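You operate a simulated robot arm through the tools that you are given. There is no shell and no other tool. Be economical: measure what you need, move in short steps, check, and stop when the job is done.

The job below is to be done with a simulated two-armed robot. You get a single attempt, and the scene is never put back.

## Task
Brush the dust off the clamped paperback's spine, free it and stand it in the empty rack slot.
Fine: lever fully back; spine up; the soft brush goes back. Set down upright: soft wooden brush. What is to be rubbed or washed off counts as gone when no trace of it is left.
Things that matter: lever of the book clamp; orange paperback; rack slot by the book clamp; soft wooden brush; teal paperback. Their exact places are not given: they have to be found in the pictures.

The check looks at the end state, three seconds after you hand in, the way a careful person would. Anything else that was tipped, shoved, dropped, spilled or broken makes it a failure.

## Robot
Two 7-joint arms with fingered hands on one trunk, on a base that drives. Base frame: it is fixed to the floor where the robot stands at the start and does not move with it; the origin is under the middle of the robot, x ahead of it, y to its left, z up; the surface under the hand at the start is at about z = 76.3. Lengths are in cm, angles in rad, forces in N, time in s.
The left shoulder is at the start at [7, 14.2, 113.9], the right one opposite. With the tool pointing down near the work surface each hand reaches from about 36 to 78 cm from the robot's upright axis, wherever it stands, measured 20 degrees to its own side. Places, roughly: lever of the book clamp [50, 20, 80]; rack slot by the book clamp [50, 40, 80]; soft wooden brush (4x9x5 cm) [50, 10, 80]. Payload 3.6 kg a hand.
The tool frame of a hand sits at the grasp point between the pads (the TCP): z along the fingers, y along the line on which they close. The tips reach 2.5 cm beyond it. The gripper opens to 8.8 cm. The gripper's body begins 2.9 cm behind the TCP. The gripper is a hand of 5 fingers: y runs from the thumb to the fingers, the wrist lies at [-1.3, -9.7, -16.2] in the tool frame, and closing takes about 1.5 s.
Orientation is told as [roll, pitch, yaw] about the base's x, y, z axes, in that order, counted from this pose: with the fingers straight down and the wrist toward the robot, the tool's x, y and z point along [0, 1, 0], [1, 0, 0] and [0, 0, -1] of the base frame.

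## Interface
- The arms move only by the tool send_rows. It takes "left_steps", "right_steps" or both (then of equal length, played together; a hand with none holds still); each is a list of rows, each a list of 6 numbers: the shift along the tool's x, y, z in cm, then the turn, a rotation vector about the tool's x, y, z in rad. In form: [[tx, ty, tz, wx, wy, wz], ...]. A call has 1 to 10 rows; each row is the pose to reach, as a shift and turn from the pose commanded when the call began, along the tool's axes at that moment. "left_gripper" and "right_gripper" are, for a hand that has rows, the opening, from 0 (shut) to 1 (fully open), set as the call begins (left out, the last holds). A row lasts 0.2 s, in which the tool goes at most 5 cm and 0.15 rad; a call with a longer step from one row to the next is refused whole, and so is a gripper value outside its range. A pose out of reach is approached as far as the arm can. The call stops where the force on the tool passes 80 N (or 10 N more than at its start, if that is more) or the arm is blocked; 0.2 s more then pass. The fingers move at their own pace (about 7.2 cm/s each) and stop on an object; they squeeze with about 29 N. The grip force told is the motor's: it shows also when the fingers shut on nothing. Time passes only in rows, and 0.2 s behind the last, so rows that repeat a pose let the fingers close. The reply holds the time, the measured pose of the TCP, the force on the tool along the base axes, the opening and the grip force, in the units named above and with some noise, with the torque about the TCP (base axes, N m) and any sound that the robot's microphone picked up.
- Cameras (640 x 400 px; columns grow to the right, rows downward): "scene" is now at [12.48, 3.53, 135.35]; the picture's right is [0.43, -0.90, 0.00], its down [-0.62, -0.29, -0.73] and it looks along [0.66, 0.31, -0.68] (base axes); focal length 238 px, centre (320, 200). "left" rides on the left gripper at [-5.9, -7.9, -10.5] in its tool frame; the picture's right is [-0.73, -0.32, 0.61], its down [0.62, -0.68, 0.38] and it looks along [0.29, 0.66, 0.70] (tool axes); focal length 234 px, centre (320, 200). "right" rides on the right gripper at [5.9, -7.9, -10.5] in its tool frame; the picture's right is [-0.73, 0.32, -0.61], its down [-0.62, -0.68, 0.38] and it looks along [-0.29, 0.66, 0.70] (tool axes); focal length 234 px, centre (320, 200).
- snapshot(camera): a new picture of that camera. It takes no simulated time.
- move_column(by): slides the trunk up (or, below 0, down) by that many cm; the arms and the scene camera ride with it, the base frame stays. It gives what a move gives, with no picture.
- roll_base(legs): drives the robot by 1 to 6 legs, each [ahead, left, turn to the left] in cm, cm and rad, along the robot's own axes; the way and the turn of a leg run together, so that a leg with both is an arc; at most 150 cm and 3.142 rad a leg. The arms and the cameras ride along, it lands a little off, and it stops where it bumps. It gives what a move gives.
- curl_fingers(index, middle, ring, little, thumb_bend, thumb_turn, hand): sets how far each is bent, from 0 (flat) to 100 (curled in); at 30 the hand is open as for a grip, at 70 the pads meet at the TCP. One left out holds its place. A second passes; each finger stops where it meets its share of the squeeze, and holds until it gets a number again. A gripper value or a shape takes the hand back. It gives what a move gives, with no picture; readings hold the bend of each and the force on index, middle, ring, little, thumb and palm. thumb_turn goes from beside the hand (0) to across from the fingers (100), as for a grip.
- preshape(shape, hand): the hand has 5 fingers and takes this shape, open, in about a second: jaw (thumb against the fingers, like two jaws); tri (thumb and two fingers); tip (a fingertip pinch); poke (one finger out to press); point (the index stretched); flat (the hand flat); cup (the hand cupped); fist (a fist). The gripper value then closes the fingers along that shape, each until it touches; the sizes above hold for jaw. It gives what a move gives, with no picture.
- turn_head(pan, tilt): turns the head with the scene camera to pan (to the left, within 1.501 rad either way) and tilt (down, from -0.506 to 1.204), counted from straight ahead of the robot. It gives what a move gives.
- point_at(camera, pixels): for up to 12 pixels [column, row] of the newest picture of that camera ("zoom" is the newest enlarged one), the place [x, y, z] in the base frame of the surface seen there, good to about 0.3 cm. It takes no simulated time.
- inspect(camera, box): a new picture of the part [left, top, right, bottom] of that camera's present view, enlarged. It takes no simulated time.
- hand_in(): hands the job in; it is judged then, once.

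Keep the steps short. Do not move on a guess: measure, check each grasp and each placing, and mend mistakes. In all there are 80 turns and 58 pictures (those below and enlarged ones count). Leave the grippers open and the arms clear of the work at the hand-in unless told otherwise, and finish with a single line.

The tools are called after "Request:" as a command line: name --argument value ..., lists and objects as JSON in quotes. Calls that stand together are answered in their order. send_rows: Moves the arms, as the interface text tells. Its arguments: {"type":"object","properties":{"left_steps":{"type":"array","items":{"type":"array","items":{"type":"number"}}},"left_gripper":{"type":"number"},"right_steps":{"type":"array","items":{"type":"array","items":{"type":"number"}}},"right_gripper":{"type":"number"}},"required":[]} The other tools are called the same way: move_column (by) slides the trunk up or down; preshape (shape, hand) gives the hand a shape; curl_fingers (index, middle, ring, little, thumb_bend, thumb_turn, hand) moves the fingers one by one; roll_base (legs) drives the base; turn_head (pan, tilt) turns the head that bears the scene camera; snapshot (camera) takes a picture; point_at (camera, pixels) gives the place of the surface under pixels of a picture; inspect (camera, box) takes an enlarged picture of a part of a camera's view; hand_in () hands the job in.

At the start:

```text
clock: 0.0
left_position: [37.96, 33.38, 117.47]
left_tcp_rot: [0.0, 0.001, 0.002]
left_ft_force: [0.4, -0.1, 0.9]
left_wrist_torque: [0.0, 0.02, 0.01]
left_opening: 8.75
left_gripper_force: 0.0
left_shape: jaw
left_bend: [30.0, 30.0, 30.0, 30.0, 30.0, 98.0]
left_finger forces: [0.1, 0.1, 0.0, 0.0, 0.1, 0.0]
right_position: [45.41, -2.18, 115.72]
right_tcp_rot: [0.0, -0.001, 0.0]
right_ft_force: [-0.1, 0.0, 0.0]
right_wrist_torque: [0.0, 0.02, 0.0]
right_opening: 8.78
right_gripper_force: 0.1
right_shape: jaw
right_bend: [30.0, 30.0, 30.0, 30.0, 30.0, 98.0]
right_finger forces: [0.0, 0.0, 0.0, 0.0, 0.1, 0.1]
trunk travel left (down, up): [-67.5, 26.5]
robot x, y, heading: [-0.1, 0.01, -0.001]
head pan, tilt: [0.442, 0.749]
```

scene: 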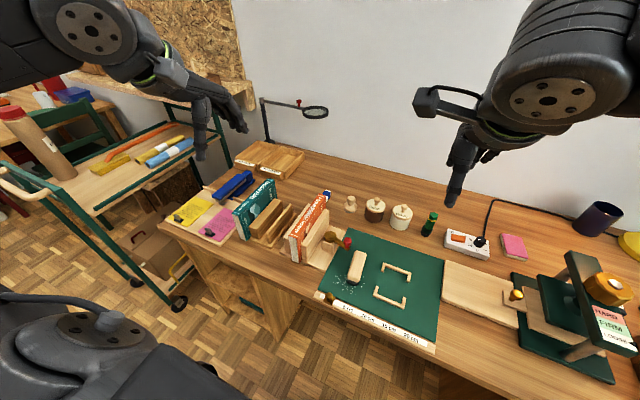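
right: 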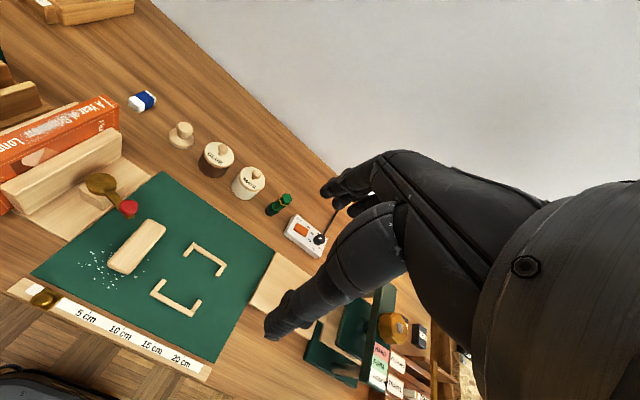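
left: 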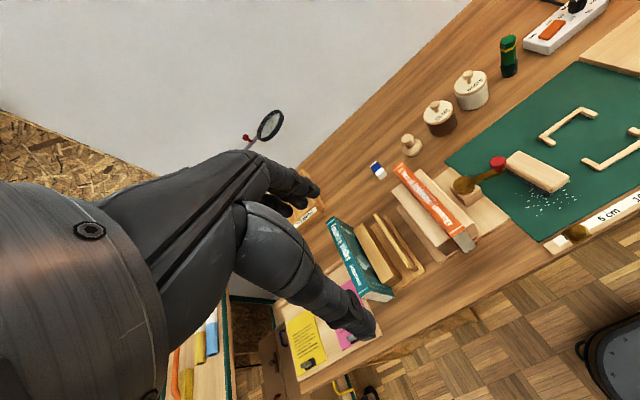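

I see the orange book in its clamp near (310,235), the brush at (356,265) and the rack with the teal book at (260,215). I'll zoom in on these.

Request:
inspect --camera "scene" --box '[220, 160, 380, 300]'

Request:
inspect --camera "left" --box '[320, 120, 600, 300]'

Request:
inspect --camera "right" --box '[0, 80, 240, 300]'

```text
2.86 times, centred on (300, 230) of scene
```

zoom: 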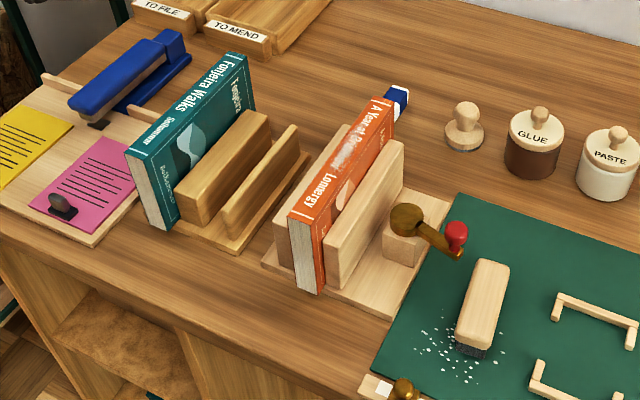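

```text
2.22 times, centred on (460, 210) of left
```

zoom: 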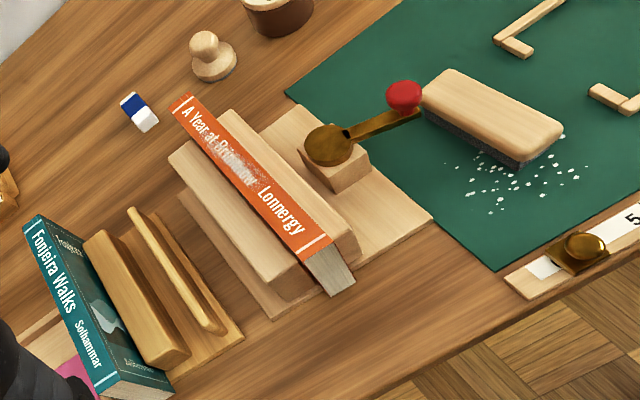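

```text
1.82 times, centred on (120, 190) of right
```

zoom: 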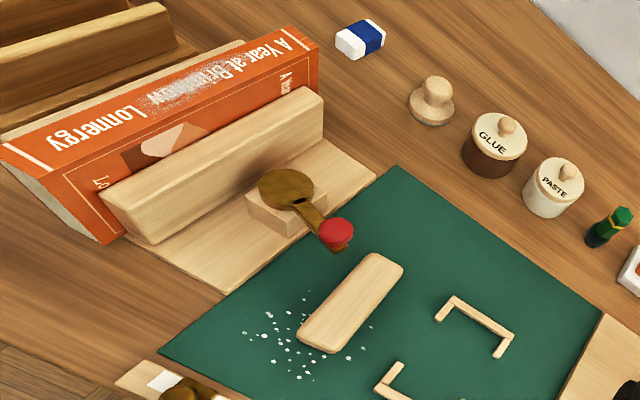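

Next I measure key points in the right zoom: book, jaw, lever and brush.

Request:
point_at --camera "zoom" --pixels '[[308, 40], [285, 30], [15, 148], [48, 160], [170, 97], [235, 70], [285, 190], [336, 228], [372, 256], [400, 268], [328, 350], [299, 335]]'

Request:
inspect --camera "scene" --box '[225, 170, 345, 275]'

```text
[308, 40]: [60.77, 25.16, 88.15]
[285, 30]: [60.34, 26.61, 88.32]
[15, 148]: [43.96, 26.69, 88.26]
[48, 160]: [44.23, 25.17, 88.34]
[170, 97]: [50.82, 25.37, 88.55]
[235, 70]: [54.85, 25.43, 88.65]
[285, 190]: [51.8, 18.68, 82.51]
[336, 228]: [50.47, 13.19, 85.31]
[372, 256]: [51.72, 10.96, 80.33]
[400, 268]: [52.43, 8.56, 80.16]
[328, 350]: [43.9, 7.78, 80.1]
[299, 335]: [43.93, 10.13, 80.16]
```

```text
3.81 times, centred on (285, 222) of scene
```

zoom: 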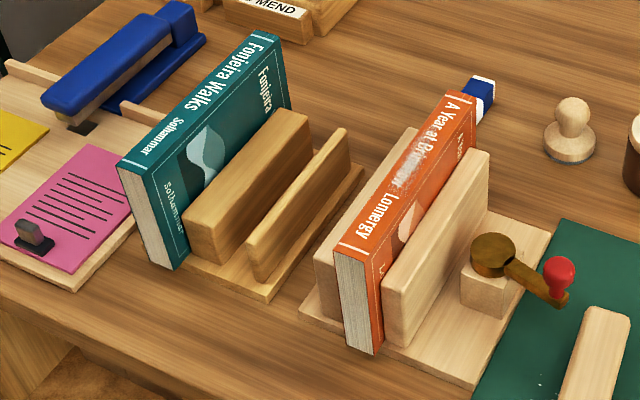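

Now the rack and the clamp geometry from this zoom.

Request:
point_at --camera "zoom" --pixels '[[270, 35], [125, 165], [300, 117], [205, 222], [345, 133], [262, 240], [280, 205], [255, 280], [410, 140], [485, 155], [395, 290], [415, 355]]'

Request:
point_at --camera "zoom" --pixels '[[215, 275], [240, 240], [230, 262], [310, 190], [350, 170], [480, 380], [520, 230], [350, 345], [320, 310], [490, 250], [560, 275], [160, 255]]'

```text
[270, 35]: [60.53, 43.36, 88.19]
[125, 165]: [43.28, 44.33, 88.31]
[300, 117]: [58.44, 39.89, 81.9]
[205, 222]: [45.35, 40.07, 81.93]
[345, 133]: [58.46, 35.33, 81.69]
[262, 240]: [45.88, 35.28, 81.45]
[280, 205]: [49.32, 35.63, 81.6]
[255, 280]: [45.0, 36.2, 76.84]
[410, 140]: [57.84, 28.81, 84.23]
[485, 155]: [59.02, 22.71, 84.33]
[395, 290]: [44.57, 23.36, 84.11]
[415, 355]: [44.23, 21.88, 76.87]
```

```text
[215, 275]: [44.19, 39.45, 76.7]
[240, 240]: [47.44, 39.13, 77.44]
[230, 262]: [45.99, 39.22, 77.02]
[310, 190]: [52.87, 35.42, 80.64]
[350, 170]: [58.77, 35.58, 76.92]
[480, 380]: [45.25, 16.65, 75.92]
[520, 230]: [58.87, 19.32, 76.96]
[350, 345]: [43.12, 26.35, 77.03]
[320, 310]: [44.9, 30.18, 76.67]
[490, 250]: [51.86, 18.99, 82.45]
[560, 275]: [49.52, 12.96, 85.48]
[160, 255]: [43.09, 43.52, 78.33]
```

Book spine: x 43.5–61, y about 25–26.8, top z 88.4. The rack slot is at about y 36–38.5. The brush runs x 44–52 at y≈9.4 and is skewed about +0.1 rad. First I yaw the right hand by +1.5 up in free space, so that it closes across the brush.

Request:
send_rows --right_steps '[[0, 0, 0, 0, 0, -0.15], [0, 0, 0, 0, 0, -0.3], [0, 0, 0, 0, 0, -0.45], [0, 0, 0, 0, 0, -0.6], [0, 0, 0, 0, 0, -0.75], [0, 0, 0, 0, 0, -0.9], [0, 0, 0, 0, 0, -1.05], [0, 0, 0, 0, 0, -1.2], [0, 0, 0, 0, 0, -1.35], [0, 0, 0, 0, 0, -1.5]]'

Request:
preshape --shape "tri" --hand "right"

Request:
snapshot --camera "right"

```text
clock: 2.2
left_position: [37.98, 33.43, 117.31]
left_tcp_rot: [-0.001, 0.0, 0.0]
left_ft_force: [-0.9, 0.8, 0.7]
left_wrist_torque: [-0.02, 0.03, -0.01]
left_opening: 8.76
left_gripper_force: 0.1
left_shape: jaw
left_bend: [30.0, 30.0, 30.0, 30.0, 30.0, 98.0]
left_finger forces: [0.0, 0.0, 0.1, 0.0, 0.1, 0.0]
right_position: [45.42, -2.12, 115.68]
right_tcp_rot: [0.001, 0.0, 1.502]
right_ft_force: [0.3, 0.3, 0.3]
right_wrist_torque: [0.0, 0.02, -0.01]
right_opening: 8.79
right_gripper_force: 0.0
right_shape: jaw
right_bend: [30.0, 30.0, 30.0, 30.0, 30.0, 98.0]
right_finger forces: [0.0, 0.0, 0.1, 0.0, 0.0, 0.1]
trunk travel left (down, up): [-67.5, 26.5]
robot x, y, heading: [0.09, -0.44, -0.001]
head pan, tilt: [0.442, 0.749]
```

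```text
clock: 3.1
left_position: [37.86, 33.43, 117.39]
left_tcp_rot: [0.0, -0.001, 0.001]
left_ft_force: [0.5, 0.2, -0.3]
left_wrist_torque: [-0.01, 0.04, 0.0]
left_opening: 8.77
left_gripper_force: 0.1
left_shape: jaw
left_bend: [30.0, 30.0, 30.0, 30.0, 30.0, 98.0]
left_finger forces: [0.0, 0.0, 0.1, 0.0, 0.1, 0.0]
right_position: [45.48, -2.2, 115.68]
right_tcp_rot: [0.0, 0.0, 1.5]
right_ft_force: [-0.6, 0.1, -0.4]
right_wrist_torque: [0.0, 0.03, -0.01]
right_opening: 8.77
right_gripper_force: 0.1
right_shape: tri
right_bend: [30.0, 30.0, 99.0, 99.0, 30.0, 98.0]
right_finger forces: [0.0, 0.1, 0.0, 0.0, 0.0, 0.1]
trunk travel left (down, up): [-67.5, 26.5]
robot x, y, heading: [0.22, -0.59, 0.001]
head pan, tilt: [0.442, 0.749]
```

```text
50 pictures are left
```

right: 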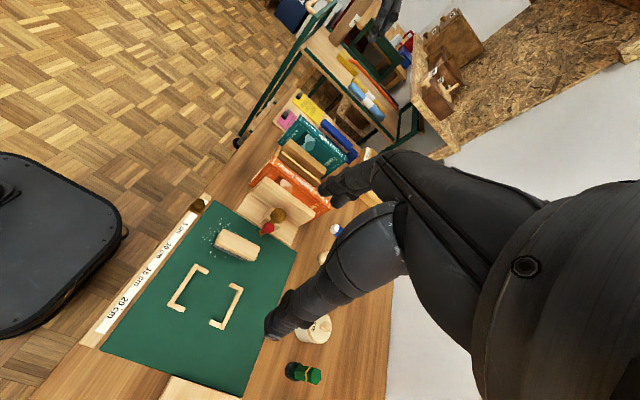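

The hand is clear and in the tri shape. Next I go above the brush to about (46, 9.4, 92). I align yaw to 1.67 and tilt the hand 0.35, so the fingers stay clear of the red knob at (50, 13, 85).

Request:
send_rows --right_steps '[[0.03, 1.44, 2.96, -0.044, 0.004, -0.021], [0.05, 2.88, 5.92, -0.087, 0.008, -0.042], [0.08, 4.32, 8.89, -0.131, 0.011, -0.063], [0.11, 5.76, 11.85, -0.175, 0.015, -0.085], [0.13, 7.2, 14.8, -0.218, 0.019, -0.106], [0.16, 8.63, 17.8, -0.262, 0.023, -0.127], [0.19, 10.07, 20.7, -0.305, 0.026, -0.148], [0.215, 11.51, 23.7, -0.349, 0.03, -0.169]]' --right_gripper 0.65

Request:
snapshot --camera "right"

Request:
snapshot --camera "scene"

```text
clock: 4.9
left_position: [37.9, 33.48, 117.47]
left_tcp_rot: [0.001, -0.002, 0.0]
left_ft_force: [0.9, -0.1, -0.3]
left_wrist_torque: [0.0, -0.01, -0.02]
left_opening: 8.78
left_gripper_force: 0.1
left_shape: jaw
left_bend: [30.0, 30.0, 30.0, 30.0, 30.0, 98.0]
left_finger forces: [0.1, 0.0, 0.0, 0.0, 0.1, 0.1]
right_position: [46.11, 9.45, 92.0]
right_tcp_rot: [0.001, -0.351, 1.672]
right_ft_force: [0.6, -0.9, 0.4]
right_wrist_torque: [0.0, 0.04, 0.03]
right_opening: 5.74
right_gripper_force: 0.1
right_shape: tri
right_bend: [73.0, 39.0, 99.0, 99.0, 61.0, 100.0]
right_finger forces: [0.0, 0.0, 0.0, 0.0, 0.1, 0.0]
trunk travel left (down, up): [-67.5, 26.5]
robot x, y, heading: [0.04, 0.17, 0.004]
head pan, tilt: [0.442, 0.749]
```

```text
49 pictures are left
```

right: 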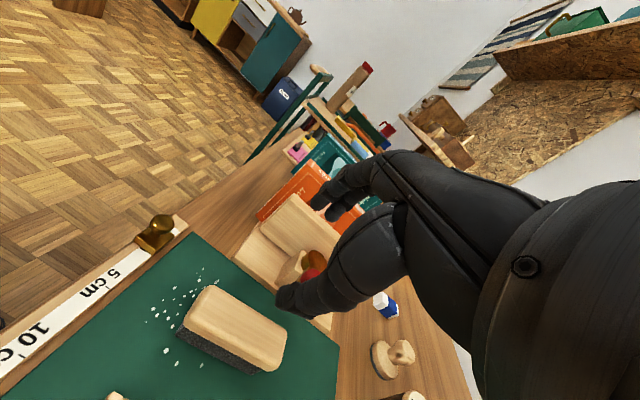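

```text
48 pictures are left
```

scene: 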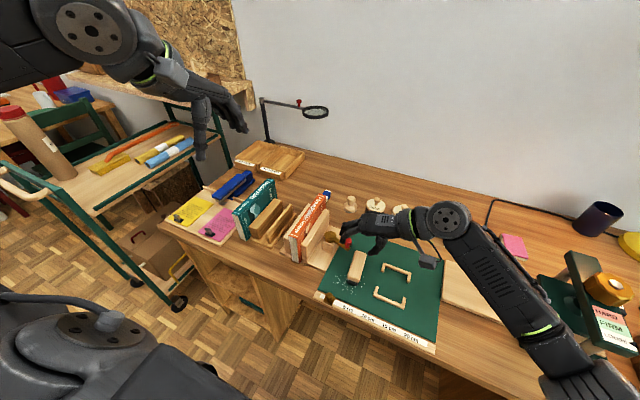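

I zoom in on the hand to see the fingers relative to the brush and the knob.

Request:
inspect --camera "scene" --box '[290, 180, 450, 300]'

Request:
inspect --camera "right" --box '[160, 130, 420, 390]'

```text
3.33 times, centred on (370, 240) of scene
```

zoom: 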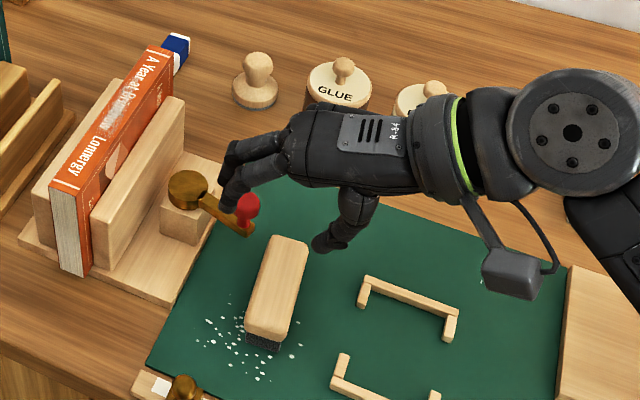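

```text
1.54 times, centred on (290, 260) of right
```

zoom: 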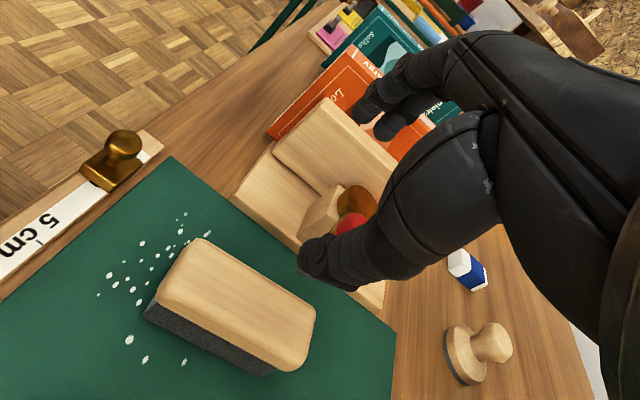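

I measure where the finger and thumb tips actually are, to plan clearance to the knob.

Request:
point_at --camera "zoom" --pixels '[[370, 108], [388, 128], [410, 75], [450, 60], [315, 262], [345, 270], [410, 180], [352, 222], [235, 290], [285, 360], [160, 305], [205, 245]]'

```text
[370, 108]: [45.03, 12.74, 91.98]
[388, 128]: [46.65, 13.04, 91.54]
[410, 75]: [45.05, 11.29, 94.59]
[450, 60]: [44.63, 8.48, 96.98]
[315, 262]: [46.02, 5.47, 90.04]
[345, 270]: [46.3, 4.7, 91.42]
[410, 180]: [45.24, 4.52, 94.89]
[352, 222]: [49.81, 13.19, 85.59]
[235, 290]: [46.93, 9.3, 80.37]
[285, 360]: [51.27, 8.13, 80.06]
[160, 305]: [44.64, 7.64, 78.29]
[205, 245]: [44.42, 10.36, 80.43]
```

Index is at x≈45 and middle at x≈47, so they pass in front of the knob (x 48.6 and up). I descend onto the brush at (45.4, 9.25, 79.9), cutting the tilt to 0.15.

Request:
send_rows --right_steps '[[0.25, -1.0, 1.41, 0.067, 0, 0], [0.49, -2.0, 2.81, 0.133, 0, 0], [0.74, -3.02, 4.22, 0.2, 0, 0], [0.74, -3.3, 5.6, 0.2, 0, 0], [0.73, -3.55, 7.1, 0.2, 0, 0], [0.73, -3.8, 8.5, 0.2, 0, 0], [0.72, -4.05, 10.0, 0.2, 0, 0], [0.72, -4.28, 11.32, 0.2, 0, 0]]'

Request:
inspect --camera "right" --box '[120, 130, 440, 390]'

Request:
inspect --camera "scene" --box '[290, 190, 430, 300]'

```text
clock: 6.7
left_position: [37.96, 33.41, 117.48]
left_tcp_rot: [-0.002, 0.0, 0.0]
left_ft_force: [-0.4, 0.7, -0.2]
left_wrist_torque: [0.02, 0.02, -0.02]
left_opening: 8.77
left_gripper_force: 0.0
left_shape: jaw
left_bend: [30.0, 30.0, 30.0, 30.0, 30.0, 98.0]
left_finger forces: [0.0, 0.0, 0.0, 0.1, 0.0, 0.1]
right_position: [45.41, 9.14, 79.77]
right_tcp_rot: [0.001, -0.149, 1.671]
right_ft_force: [-0.6, 0.5, 1.0]
right_wrist_torque: [-0.02, 0.02, -0.02]
right_opening: 5.75
right_gripper_force: 0.0
right_shape: tri
right_bend: [73.0, 39.0, 99.0, 99.0, 61.0, 100.0]
right_finger forces: [0.0, 0.0, 0.0, 0.0, 0.0, 0.1]
trunk travel left (down, up): [-67.5, 26.5]
robot x, y, heading: [-0.07, 0.22, 0.0]
head pan, tilt: [0.442, 0.749]
```

```text
1.54 times, centred on (280, 260) of right
```

zoom: 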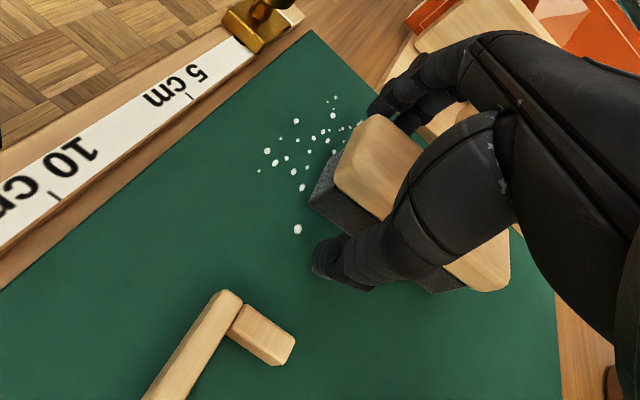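

```text
3.64 times, centred on (360, 245) of scene
```

zoom: 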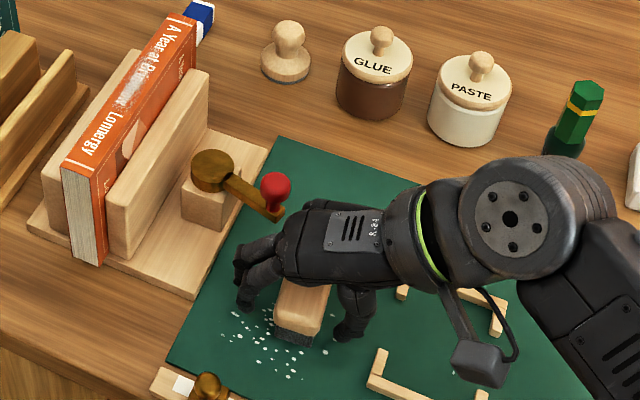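

The fingers straddle the brush with no contact. I close the grip.

Request:
send_rows --right_steps '[[0, 0, 0, 0, 0, 0], [0, 0, 0, 0, 0, 0], [0, 0, 0, 0, 0, 0], [0, 0, 0, 0, 0, 0], [0, 0, 0, 0, 0, 0], [0, 0, 0, 0, 0, 0], [0, 0, 0, 0, 0, 0], [0, 0, 0, 0, 0, 0]]' --right_gripper 0

Request:
inspect --camera "scene" --box '[290, 190, 430, 300]'

```text
clock: 8.5
left_position: [37.9, 33.33, 117.45]
left_tcp_rot: [0.001, 0.001, -0.001]
left_ft_force: [-0.4, -0.5, -0.2]
left_wrist_torque: [0.01, 0.0, -0.02]
left_opening: 8.78
left_gripper_force: 0.1
left_shape: jaw
left_bend: [30.0, 30.0, 30.0, 30.0, 30.0, 98.0]
left_finger forces: [0.0, 0.0, 0.0, 0.1, 0.1, 0.0]
right_position: [45.37, 9.13, 79.89]
right_tcp_rot: [0.001, -0.149, 1.669]
right_ft_force: [-0.4, -0.1, -0.3]
right_wrist_torque: [-0.01, -0.04, -0.03]
right_opening: 2.41
right_gripper_force: 28.9
right_shape: tri
right_bend: [74.0, 57.0, 100.0, 100.0, 75.0, 100.0]
right_finger forces: [12.8, 12.9, 0.0, 0.0, 26.3, 0.0]
trunk travel left (down, up): [-67.5, 26.5]
robot x, y, heading: [-0.17, -0.03, -0.0]
head pan, tilt: [0.442, 0.749]
```

```text
3.64 times, centred on (360, 245) of scene
```

zoom: 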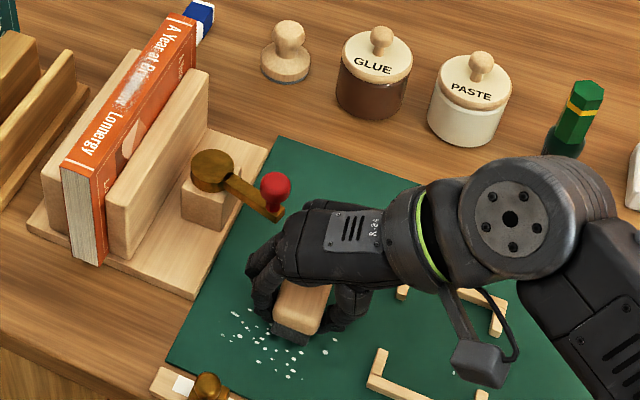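

Gripped (13, 13 and 26 N). I lift it 14 cm straight back along the tool axis.

Request:
send_rows --right_steps '[[0, 0, -1, 0, 0, 0], [0, 0, -3, 0, 0, 0], [0, 0, -6, 0, 0, 0], [0, 0, -9, 0, 0, 0], [0, 0, -12, 0, 0, 0], [0, 0, -14, 0, 0, 0], [0, 0, -14, 0, 0, 0]]'

Request:
snapshot --camera "right"

Request:
inspect --camera "scene" --box '[270, 170, 430, 300]'

```text
clock: 10.1
left_position: [37.93, 33.31, 117.38]
left_tcp_rot: [0.001, -0.001, 0.001]
left_ft_force: [0.2, 0.0, -0.9]
left_wrist_torque: [-0.01, 0.0, -0.03]
left_opening: 8.78
left_gripper_force: 0.0
left_shape: jaw
left_bend: [30.0, 30.0, 30.0, 30.0, 30.0, 98.0]
left_finger forces: [0.0, 0.0, 0.1, 0.0, 0.0, 0.1]
right_position: [45.52, 7.03, 93.74]
right_tcp_rot: [0.001, -0.15, 1.671]
right_ft_force: [-0.6, 0.5, -0.8]
right_wrist_torque: [-0.03, 0.04, 0.02]
right_opening: 2.41
right_gripper_force: 29.0
right_shape: tri
right_bend: [74.0, 57.0, 100.0, 100.0, 75.0, 100.0]
right_finger forces: [12.9, 12.9, 0.0, 0.1, 26.4, 0.0]
trunk travel left (down, up): [-67.5, 26.5]
robot x, y, heading: [0.02, -0.05, -0.003]
head pan, tilt: [0.442, 0.749]
```

```text
42 pictures are left
```

right: 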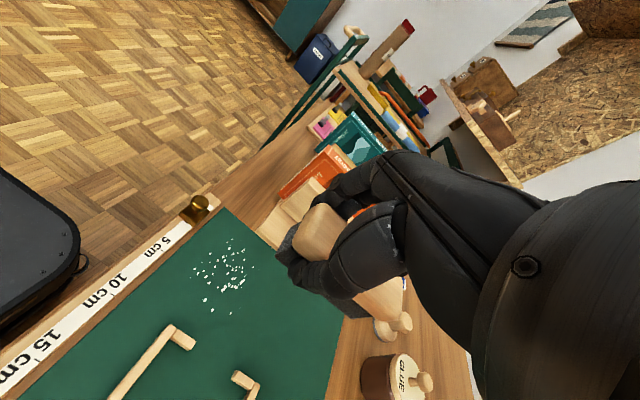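

```text
3.08 times, centred on (350, 235) of scene
```

zoom: 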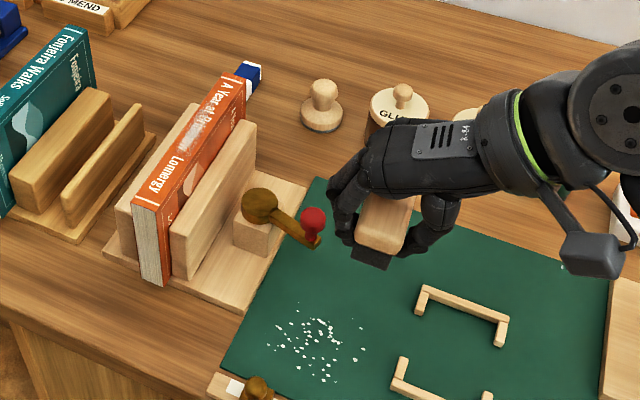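

I measure the brush top and bristle edge to know how it sits in the hand.

Request:
point_at --camera "right" --pixels '[[325, 210], [338, 225], [312, 225], [325, 240], [305, 240], [315, 255], [290, 237], [284, 246], [380, 295], [370, 300], [400, 300], [292, 250]]'

Request:
inspect --camera "right" --box '[250, 180, 430, 340]'

```text
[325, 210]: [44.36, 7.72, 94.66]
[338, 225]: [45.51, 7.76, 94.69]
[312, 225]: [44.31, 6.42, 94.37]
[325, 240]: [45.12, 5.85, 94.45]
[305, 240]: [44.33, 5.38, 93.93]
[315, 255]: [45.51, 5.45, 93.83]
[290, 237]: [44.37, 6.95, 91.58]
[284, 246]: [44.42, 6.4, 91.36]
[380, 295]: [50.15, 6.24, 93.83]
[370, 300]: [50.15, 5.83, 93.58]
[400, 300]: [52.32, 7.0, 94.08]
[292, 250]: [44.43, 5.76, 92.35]
```

```text
2.50 times, centred on (340, 260) of right
```

zoom: 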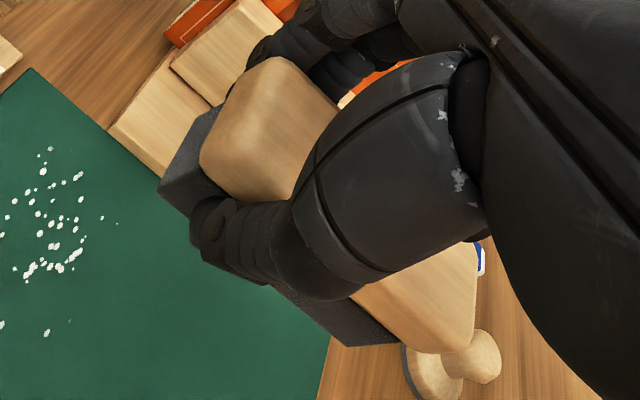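

The brush is aligned with the hand, with bristles about 3.6 below the TCP. I carry it over the book to (44, 25.6, 98), level and aligned with the spine.

Request:
send_rows --right_steps '[[0, 0.63, -4.2, 0, 0, 0], [-0.05, 3.3, -3.8, 0.03, -0.001, 0.02], [-0.1, 6.0, -3.4, 0.06, -0.003, 0.04], [-0.15, 8.7, -3.0, 0.09, -0.004, 0.06], [-0.2, 11.4, -2.6, 0.12, -0.006, 0.08], [-0.25, 14.0, -2.2, 0.15, -0.0075, 0.1], [-0.3, 16.6, -1.8, 0.15, -0.0075, 0.1], [-0.35, 19.08, -1.41, 0.15, -0.0075, 0.1], [-0.35, 19.08, -1.41, 0.15, -0.0075, 0.1]]'

Request:
inspect --camera "scene" --box '[240, 150, 400, 280]'

Request:
snapshot --camera "left"

```text
clock: 12.1
left_position: [37.93, 33.34, 117.32]
left_tcp_rot: [-0.003, 0.001, 0.0]
left_ft_force: [-0.4, -0.3, 0.5]
left_wrist_torque: [-0.03, -0.01, 0.01]
left_opening: 8.77
left_gripper_force: 0.0
left_shape: jaw
left_bend: [30.0, 30.0, 30.0, 30.0, 30.0, 98.0]
left_finger forces: [0.0, 0.0, 0.0, 0.1, 0.1, 0.0]
right_position: [44.05, 25.56, 97.95]
right_tcp_rot: [-0.002, -0.001, 1.57]
right_ft_force: [-0.6, -0.9, 0.3]
right_wrist_torque: [0.0, -0.01, -0.03]
right_opening: 2.4
right_gripper_force: 29.4
right_shape: tri
right_bend: [74.0, 57.0, 100.0, 100.0, 75.0, 100.0]
right_finger forces: [13.3, 13.1, 0.1, 0.1, 26.6, 0.0]
trunk travel left (down, up): [-67.5, 26.5]
robot x, y, heading: [-0.08, -0.26, -0.0]
head pan, tilt: [0.442, 0.749]
```

```text
3.08 times, centred on (320, 215) of scene
```

zoom: 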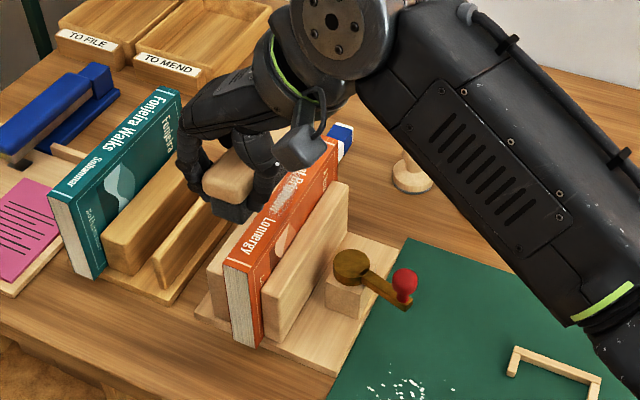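

```text
38 pictures are left
```

left: 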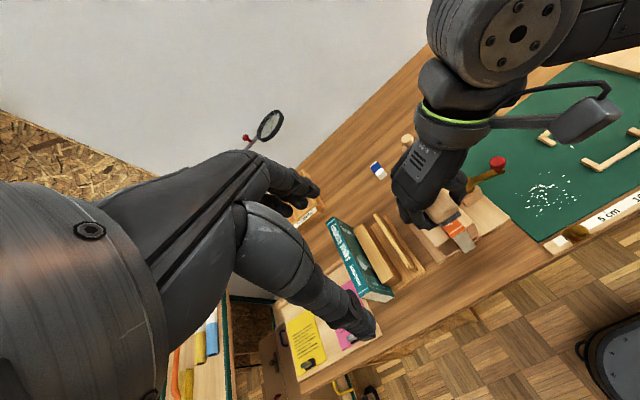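

I measure the bristle bottom edge in the zoom at (215–245, 215).

Request:
point_at --camera "zoom" --pixels '[[225, 165], [210, 190], [245, 198], [214, 206], [240, 214], [217, 212], [240, 219], [290, 180], [285, 200], [280, 215], [268, 232], [300, 168]]'

```text
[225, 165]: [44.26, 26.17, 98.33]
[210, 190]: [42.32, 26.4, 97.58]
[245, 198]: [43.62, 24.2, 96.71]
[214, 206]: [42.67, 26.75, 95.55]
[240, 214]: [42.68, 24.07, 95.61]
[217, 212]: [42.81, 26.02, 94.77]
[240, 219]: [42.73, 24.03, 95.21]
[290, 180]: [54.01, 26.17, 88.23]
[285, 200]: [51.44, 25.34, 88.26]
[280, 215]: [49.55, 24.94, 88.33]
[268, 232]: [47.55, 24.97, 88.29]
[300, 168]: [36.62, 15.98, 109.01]
```

Bristle bottom is about 3.4 below the TCP and the spine is centred at y≈25.85. I shift +0.35 in y and descend to light contact.

Request:
send_rows --right_steps '[[0, 0.35, 2, 0, 0, 0], [0, 0.35, 4, 0, 0, 0], [0, 0.35, 5, 0, 0, 0], [0, 0.35, 5.6, 0, 0, 0], [0, 0.35, 6.0, 0, 0, 0], [0, 0.35, 6.2, 0, 0, 0]]'

Request:
inspect --camera "scene" --box '[240, 150, 400, 280]'

```text
clock: 13.5
left_position: [37.9, 33.37, 117.42]
left_tcp_rot: [-0.001, 0.0, 0.0]
left_ft_force: [0.3, -0.3, -1.1]
left_wrist_torque: [-0.04, -0.02, -0.01]
left_opening: 8.78
left_gripper_force: 0.1
left_shape: jaw
left_bend: [30.0, 30.0, 30.0, 30.0, 30.0, 98.0]
left_finger forces: [0.0, 0.0, 0.0, 0.1, 0.1, 0.1]
right_position: [43.97, 26.03, 91.79]
right_tcp_rot: [-0.002, -0.001, 1.569]
right_ft_force: [-0.4, 0.6, 4.4]
right_wrist_torque: [0.02, -0.02, 0.04]
right_opening: 2.41
right_gripper_force: 29.2
right_shape: tri
right_bend: [74.0, 57.0, 100.0, 100.0, 75.0, 100.0]
right_finger forces: [13.2, 13.7, 0.5, 0.0, 27.0, 0.0]
trunk travel left (down, up): [-67.5, 26.5]
robot x, y, heading: [-0.01, -0.04, -0.0]
head pan, tilt: [0.442, 0.749]
```

```text
3.08 times, centred on (320, 215) of scene
```

zoom: 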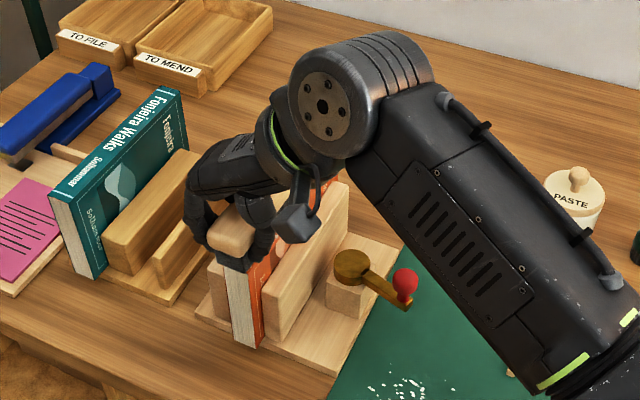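

Contact at 4.4 N. I stroke forward along the spine 13 cm.

Request:
send_rows --right_steps '[[-1.3, 0, 0, 0, 0, 0], [-2.6, 0, 0, 0, 0, 0], [-3.9, 0, 0, 0, 0, 0], [-5.2, 0, 0, 0, 0, 0], [-6.5, 0, 0, 0, 0, 0], [-7.8, 0, 0, 0, 0, 0], [-9.1, 0, 0, 0, 0, 0], [-10.4, 0, 0, 0, 0, 0], [-11.7, 0, 0, 0, 0, 0], [-13, 0, 0, 0, 0, 0]]'

Request:
inspect --camera "scene" --box '[240, 150, 400, 280]'

```text
clock: 15.7
left_position: [37.77, 33.31, 117.44]
left_tcp_rot: [0.001, 0.001, 0.0]
left_ft_force: [-0.1, -0.3, 0.1]
left_wrist_torque: [-0.03, -0.01, 0.01]
left_opening: 8.75
left_gripper_force: 0.0
left_shape: jaw
left_bend: [30.0, 30.0, 30.0, 30.0, 30.0, 98.0]
left_finger forces: [0.0, 0.0, 0.1, 0.0, 0.0, 0.0]
right_position: [52.25, 25.2, 92.04]
right_tcp_rot: [0.0, 0.0, 1.569]
right_ft_force: [0.4, 0.4, -1.2]
right_wrist_torque: [0.01, 0.02, -0.02]
right_opening: 2.38
right_gripper_force: 29.1
right_shape: tri
right_bend: [74.0, 57.0, 100.0, 100.0, 75.0, 100.0]
right_finger forces: [13.5, 13.9, 0.1, 0.0, 27.5, 0.1]
right hand out of reach, approached as far as the arm can: row 6, 7, 8, 9, 10
trunk travel left (down, up): [-67.5, 26.5]
robot x, y, heading: [-0.29, 0.15, 0.005]
head pan, tilt: [0.442, 0.749]
```

```text
3.08 times, centred on (320, 215) of scene
```

zoom: 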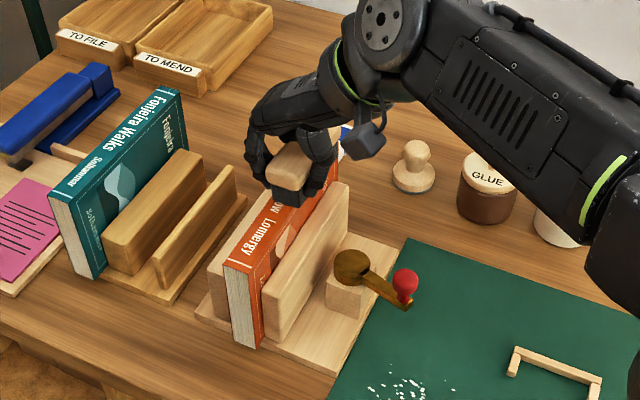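

The arm runs out of reach at x≈52. I lift clear and pull back, then drive the base a bit to the left for better reach.

Request:
send_rows --right_steps '[[1.5, 0, -2, 0, 0, 0], [3.5, 0, -5, 0, 0, 0], [6, 0, -8, 0, 0, 0], [8, 0, -8, 0, 0, 0]]'

Request:
inspect --camera "scene" --box '[250, 160, 370, 280]'

```text
clock: 16.7
left_position: [37.88, 33.37, 117.38]
left_tcp_rot: [-0.001, 0.0, 0.002]
left_ft_force: [-0.2, 0.3, -0.4]
left_wrist_torque: [-0.01, -0.03, 0.02]
left_opening: 8.75
left_gripper_force: 0.1
left_shape: jaw
left_bend: [30.0, 30.0, 30.0, 30.0, 30.0, 98.0]
left_finger forces: [0.1, 0.1, 0.0, 0.1, 0.0, 0.0]
right_position: [44.23, 25.09, 100.1]
right_tcp_rot: [0.001, 0.0, 1.57]
right_ft_force: [0.1, 0.1, -1.7]
right_wrist_torque: [0.0, 0.01, -0.03]
right_opening: 2.41
right_gripper_force: 29.3
right_shape: tri
right_bend: [74.0, 57.0, 100.0, 100.0, 75.0, 100.0]
right_finger forces: [13.2, 13.5, 0.0, 0.0, 26.9, 0.0]
trunk travel left (down, up): [-67.5, 26.5]
robot x, y, heading: [-0.01, 0.0, -0.002]
head pan, tilt: [0.442, 0.749]
```

```text
3.33 times, centred on (310, 220) of scene
```

zoom: 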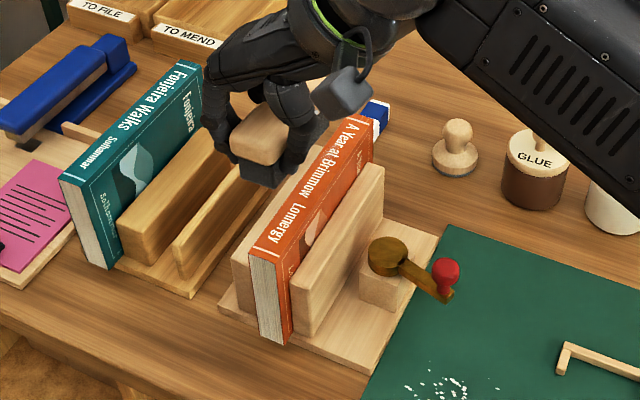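

The dust looks gone. I take a closer look at the spine to be sure.

Request:
inspect --camera "scene" --box '[294, 190, 334, 225]'

Request:
inspect --camera "left" --box '[370, 150, 490, 260]'

```text
11.43 times, centred on (314, 208) of scene
```

zoom: 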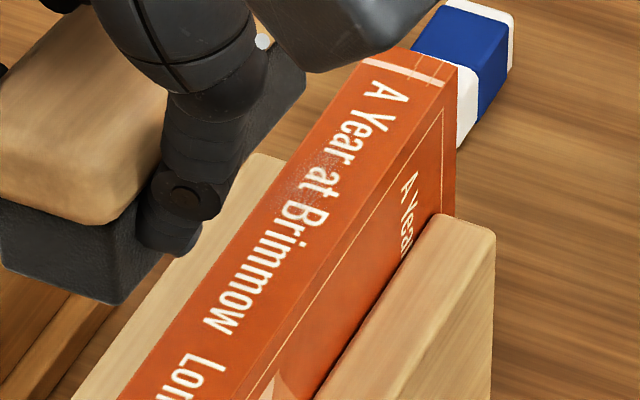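

```text
3.64 times, centred on (430, 205) of left
```

zoom: 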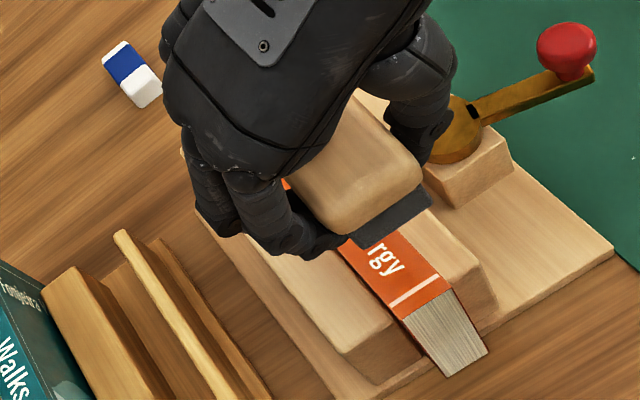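

Faint traces remain near "at" (x≈55). I do more strokes within reach (x 46–50.5), slightly further +y and a bit firmer.

Request:
send_rows --right_steps '[[-0.9, 1.1, 3, 0, 0, 0], [-1.8, 1.1, 6, 0, 0, 0], [-1.8, 1.1, 7.8, 0, 0, 0], [-1.8, 1.1, 8.6, 0, 0, 0], [-3, 1.1, 8.6, 0, 0, 0], [-4.2, 1.1, 8.6, 0, 0, 0], [-5.2, 1.1, 8.6, 0, 0, 0], [-6.2, 1.1, 8.6, 0, 0, 0], [-4.8, 0.9, 8.6, 0, 0, 0], [-3.4, 0.8, 8.6, 0, 0, 0]]'

Request:
send_rows --right_steps '[[-1.4, 0, 0, 0, 0, 0], [-2.8, 0, 0, 0, 0, 0], [-1.4, 0.2, 0, 0, 0, 0], [0, 0.4, 0, 0, 0, 0], [-1.4, 0.4, 0, 0, 0, 0], [-2.8, 0.4, 0, 0, 0, 0], [-1.4, 0.2, 0, 0, 0, 0], [1, -0.2, 0, 0, 0, 0], [3, -0.2, -4, 0, 0, 0], [4.5, -0.2, -8, 0, 0, 0]]'

Request:
inspect --camera "scene" --box '[290, 185, 340, 230]'

```text
clock: 18.9
left_position: [37.67, 33.2, 117.58]
left_tcp_rot: [0.002, -0.003, 0.0]
left_ft_force: [-0.4, 0.0, 0.3]
left_wrist_torque: [-0.04, 0.01, 0.02]
left_opening: 8.79
left_gripper_force: 0.0
left_shape: jaw
left_bend: [30.0, 30.0, 30.0, 30.0, 30.0, 98.0]
left_finger forces: [0.0, 0.1, 0.0, 0.1, 0.0, 0.1]
right_position: [47.59, 25.72, 91.88]
right_tcp_rot: [-0.004, -0.002, 1.571]
right_ft_force: [5.5, 0.6, 29.9]
right_wrist_torque: [0.32, -0.74, -0.01]
right_opening: 2.44
right_gripper_force: 28.8
right_shape: tri
right_bend: [74.0, 56.0, 99.0, 100.0, 75.0, 100.0]
right_finger forces: [12.7, 15.0, 24.3, 0.0, 29.6, 0.0]
trunk travel left (down, up): [-67.5, 26.5]
robot x, y, heading: [0.0, -0.07, -0.002]
head pan, tilt: [0.442, 0.749]
```

```text
clock: 21.1
left_position: [37.76, 33.34, 117.31]
left_tcp_rot: [0.001, -0.001, 0.0]
left_ft_force: [-0.6, -0.6, -0.3]
left_wrist_torque: [0.0, -0.02, -0.01]
left_opening: 8.77
left_gripper_force: 0.1
left_shape: jaw
left_bend: [30.0, 30.0, 30.0, 30.0, 30.0, 98.0]
left_finger forces: [0.0, 0.0, 0.0, 0.0, 0.0, 0.1]
right_position: [42.84, 25.63, 99.52]
right_tcp_rot: [0.001, 0.001, 1.569]
right_ft_force: [-0.5, 0.2, -0.4]
right_wrist_torque: [-0.01, -0.01, -0.02]
right_opening: 2.46
right_gripper_force: 29.4
right_shape: tri
right_bend: [74.0, 56.0, 100.0, 100.0, 76.0, 100.0]
right_finger forces: [13.2, 13.6, 0.1, 0.0, 26.9, 0.0]
trunk travel left (down, up): [-67.5, 26.5]
robot x, y, heading: [0.05, 0.04, 0.001]
head pan, tilt: [0.442, 0.749]
```

```text
8.89 times, centred on (315, 208) of scene
```

zoom: 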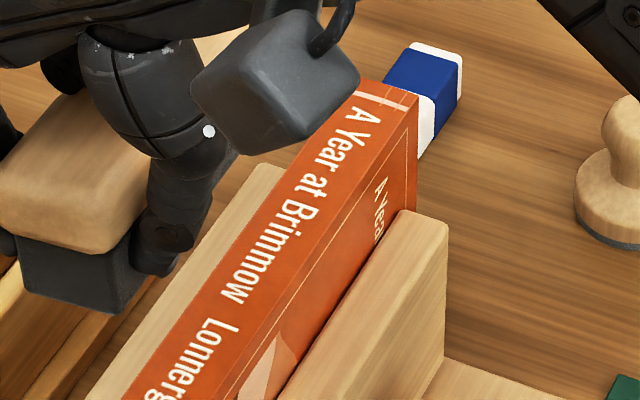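

The spine is clean. I carry the brush back over its old place, about (45.5, 8.5, 95), and check how it sits in the hand before setting it down.

Request:
send_rows --right_steps '[[-0.3, -3, 0, 0, 0, 0], [-0.8, -6.5, 0, 0, 0, -0.02], [-1.3, -10, 0, 0, 0, -0.05], [-2, -13.5, 1.5, 0, 0, -0.08], [-2.7, -17.1, 3, 0, 0, -0.1], [-2.7, -17.1, 4.5, 0, 0, -0.1], [-2.7, -17.1, 4.5, 0, 0, -0.1]]'

Request:
inspect --camera "scene" --box '[270, 170, 430, 300]'

Request:
inspect --camera "right" --box '[250, 180, 430, 340]'

```text
clock: 22.7
left_position: [37.86, 33.44, 117.33]
left_tcp_rot: [-0.001, -0.001, 0.001]
left_ft_force: [0.0, -0.7, -1.1]
left_wrist_torque: [-0.01, 0.0, -0.04]
left_opening: 8.77
left_gripper_force: 0.0
left_shape: jaw
left_bend: [30.0, 30.0, 30.0, 30.0, 30.0, 98.0]
left_finger forces: [0.0, 0.1, 0.0, 0.0, 0.1, 0.0]
right_position: [45.82, 8.54, 95.03]
right_tcp_rot: [0.001, -0.001, 1.67]
right_ft_force: [-0.5, 0.3, -1.1]
right_wrist_torque: [0.0, 0.02, 0.03]
right_opening: 2.44
right_gripper_force: 29.3
right_shape: tri
right_bend: [74.0, 56.0, 100.0, 100.0, 76.0, 100.0]
right_finger forces: [13.2, 13.6, 0.1, 0.0, 26.8, 0.0]
trunk travel left (down, up): [-67.5, 26.5]
robot x, y, heading: [0.2, 0.11, -0.0]
head pan, tilt: [0.442, 0.749]
```

```text
3.08 times, centred on (350, 235) of scene
```

zoom: 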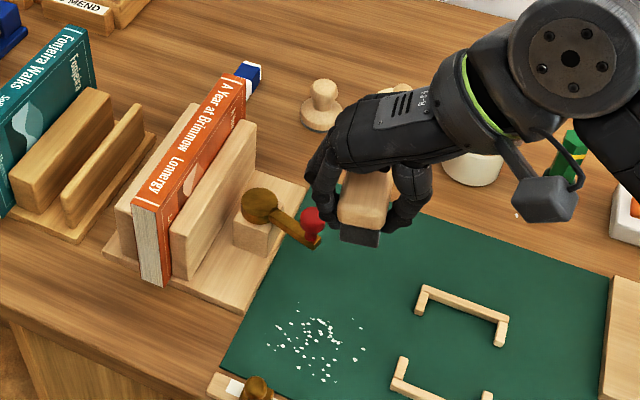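

```text
2.50 times, centred on (340, 260) of right
```

zoom: 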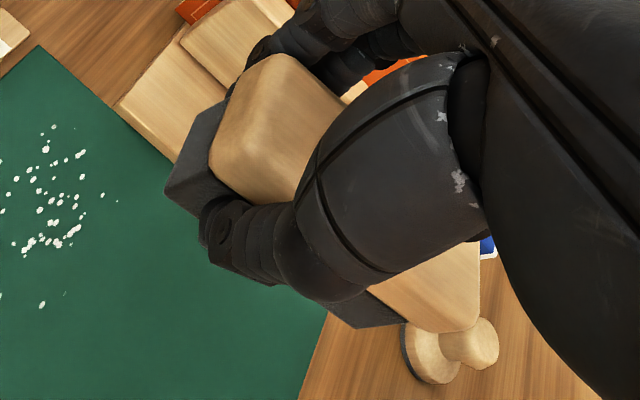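

I measure the brush tilt in the hand: top surface points at the near and far ends, and bristle corners.

Request:
point_at --camera "zoom" --pixels '[[270, 75], [310, 90], [225, 150], [260, 160], [255, 120], [420, 300], [450, 270], [200, 145], [172, 180], [190, 200], [222, 110], [345, 310]]'

```text
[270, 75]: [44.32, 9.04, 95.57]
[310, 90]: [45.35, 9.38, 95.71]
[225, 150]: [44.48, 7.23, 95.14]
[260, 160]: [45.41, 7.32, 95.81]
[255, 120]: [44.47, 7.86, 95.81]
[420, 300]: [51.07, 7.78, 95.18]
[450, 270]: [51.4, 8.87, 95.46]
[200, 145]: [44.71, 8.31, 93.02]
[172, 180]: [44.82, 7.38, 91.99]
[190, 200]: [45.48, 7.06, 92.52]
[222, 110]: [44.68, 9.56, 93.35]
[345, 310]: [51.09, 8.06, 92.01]
```

The brush is level in roll, with its far end about 0.05 rad low. I correct that slightly and lower it to just above the mat, with its top at 80.3 as before.

Request:
send_rows --right_steps '[[0.28, 0.23, 3, 0, -0.04, 0], [0.28, 0.23, 6, 0, -0.04, 0], [0.28, 0.23, 9, 0, -0.04, 0], [0.28, 0.23, 11.5, 0, -0.04, 0], [0.28, 0.23, 13.5, 0, -0.04, 0], [0.28, 0.23, 14.7, 0, -0.04, 0], [0.28, 0.23, 15.1, 0, -0.04, 0], [0.28, 0.23, 15.3, 0, -0.04, 0]]'

Request:
inspect --camera "scene" --box '[290, 190, 430, 300]'

```text
clock: 24.5
left_position: [37.98, 33.47, 117.33]
left_tcp_rot: [0.0, -0.002, 0.001]
left_ft_force: [-0.2, 0.7, 0.3]
left_wrist_torque: [0.0, 0.03, -0.03]
left_opening: 8.79
left_gripper_force: 0.1
left_shape: jaw
left_bend: [30.0, 30.0, 30.0, 30.0, 30.0, 98.0]
left_finger forces: [0.1, 0.0, 0.0, 0.1, 0.0, 0.1]
right_position: [45.44, 8.8, 79.75]
right_tcp_rot: [-0.041, -0.001, 1.67]
right_ft_force: [-0.1, -0.1, -0.2]
right_wrist_torque: [0.03, 0.0, 0.02]
right_opening: 2.44
right_gripper_force: 29.1
right_shape: tri
right_bend: [74.0, 56.0, 100.0, 100.0, 76.0, 100.0]
right_finger forces: [13.2, 13.6, 0.1, 0.1, 26.8, 0.0]
trunk travel left (down, up): [-67.5, 26.5]
robot x, y, heading: [0.08, -0.24, -0.001]
head pan, tilt: [0.442, 0.749]
```

```text
3.64 times, centred on (360, 245) of scene
```

zoom: 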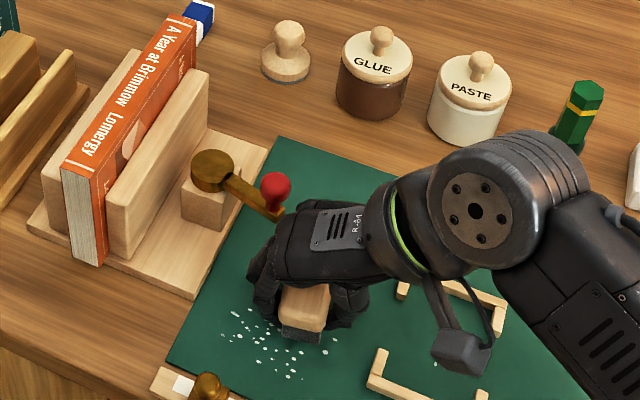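

No contact force yet, so I lower it another 0.3.

Request:
send_rows --right_steps '[[0, 0, 0.1, 0, 0, 0], [0, 0, 0.2, 0, 0, 0], [0, 0, 0.3, 0, 0, 0]]'

```text
clock: 25.3
left_position: [37.6, 33.27, 117.43]
left_tcp_rot: [-0.001, -0.002, 0.0]
left_ft_force: [-0.3, -0.2, 0.4]
left_wrist_torque: [0.03, 0.0, -0.01]
left_opening: 8.77
left_gripper_force: 0.1
left_shape: jaw
left_bend: [30.0, 30.0, 30.0, 30.0, 30.0, 98.0]
left_finger forces: [0.0, 0.1, 0.0, 0.0, 0.0, 0.1]
right_position: [45.54, 8.78, 79.47]
right_tcp_rot: [-0.043, -0.002, 1.67]
right_ft_force: [0.3, -2.1, 15.0]
right_wrist_torque: [0.17, -0.24, -0.04]
right_opening: 2.45
right_gripper_force: 28.5
right_shape: tri
right_bend: [74.0, 56.0, 100.0, 100.0, 76.0, 100.0]
right_finger forces: [13.5, 14.4, 8.5, 0.1, 27.3, 0.0]
trunk travel left (down, up): [-67.5, 26.5]
robot x, y, heading: [0.01, 0.25, 0.002]
head pan, tilt: [0.442, 0.749]
```

Contact at 15 N: the brush is on the mat. I ease up 0.15 and open to about 5.7 cm.

Request:
send_rows --right_steps '[[0, 0, -0.1, 0, 0, 0], [0, 0, -0.15, 0, 0, 0], [0, 0, -0.15, 0, 0, 0], [0, 0, -0.15, 0, 0, 0], [0, 0, -0.15, 0, 0, 0], [0, 0, -0.15, 0, 0, 0]]' --right_gripper 0.62

Request:
inspect --camera "scene" --box '[290, 190, 430, 300]'

Request:
inspect --camera "right" --box '[160, 150, 440, 380]'

```text
clock: 26.7
left_position: [37.66, 33.33, 117.44]
left_tcp_rot: [0.001, -0.001, 0.001]
left_ft_force: [-0.6, -0.5, 0.0]
left_wrist_torque: [-0.02, 0.03, 0.02]
left_opening: 8.78
left_gripper_force: 0.1
left_shape: jaw
left_bend: [30.0, 30.0, 30.0, 30.0, 30.0, 98.0]
left_finger forces: [0.1, 0.0, 0.0, 0.1, 0.1, 0.1]
right_position: [45.54, 8.83, 79.64]
right_tcp_rot: [-0.04, -0.002, 1.669]
right_ft_force: [-1.0, 0.8, 7.6]
right_wrist_torque: [0.17, -0.2, 0.04]
right_opening: 5.43
right_gripper_force: 0.0
right_shape: tri
right_bend: [73.0, 40.0, 99.0, 99.0, 64.0, 100.0]
right_finger forces: [0.1, 0.1, 8.0, 0.0, 0.0, 0.0]
trunk travel left (down, up): [-67.5, 26.5]
robot x, y, heading: [-0.23, 0.04, 0.001]
head pan, tilt: [0.442, 0.749]
```

```text
3.64 times, centred on (360, 245) of scene
```

zoom: 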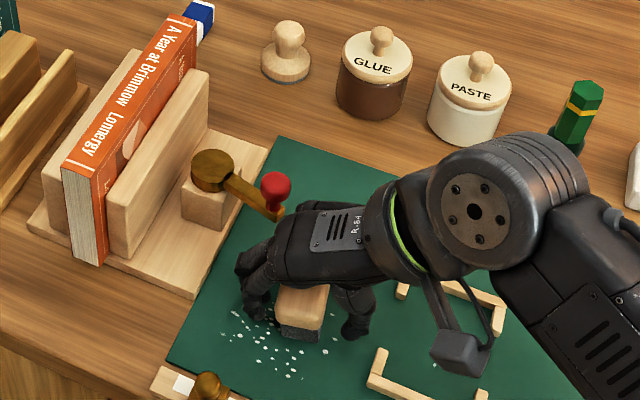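

```text
1.74 times, centred on (300, 265) of right
```

zoom: 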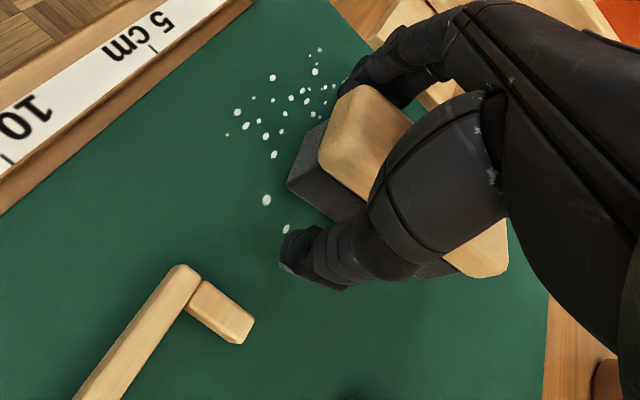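

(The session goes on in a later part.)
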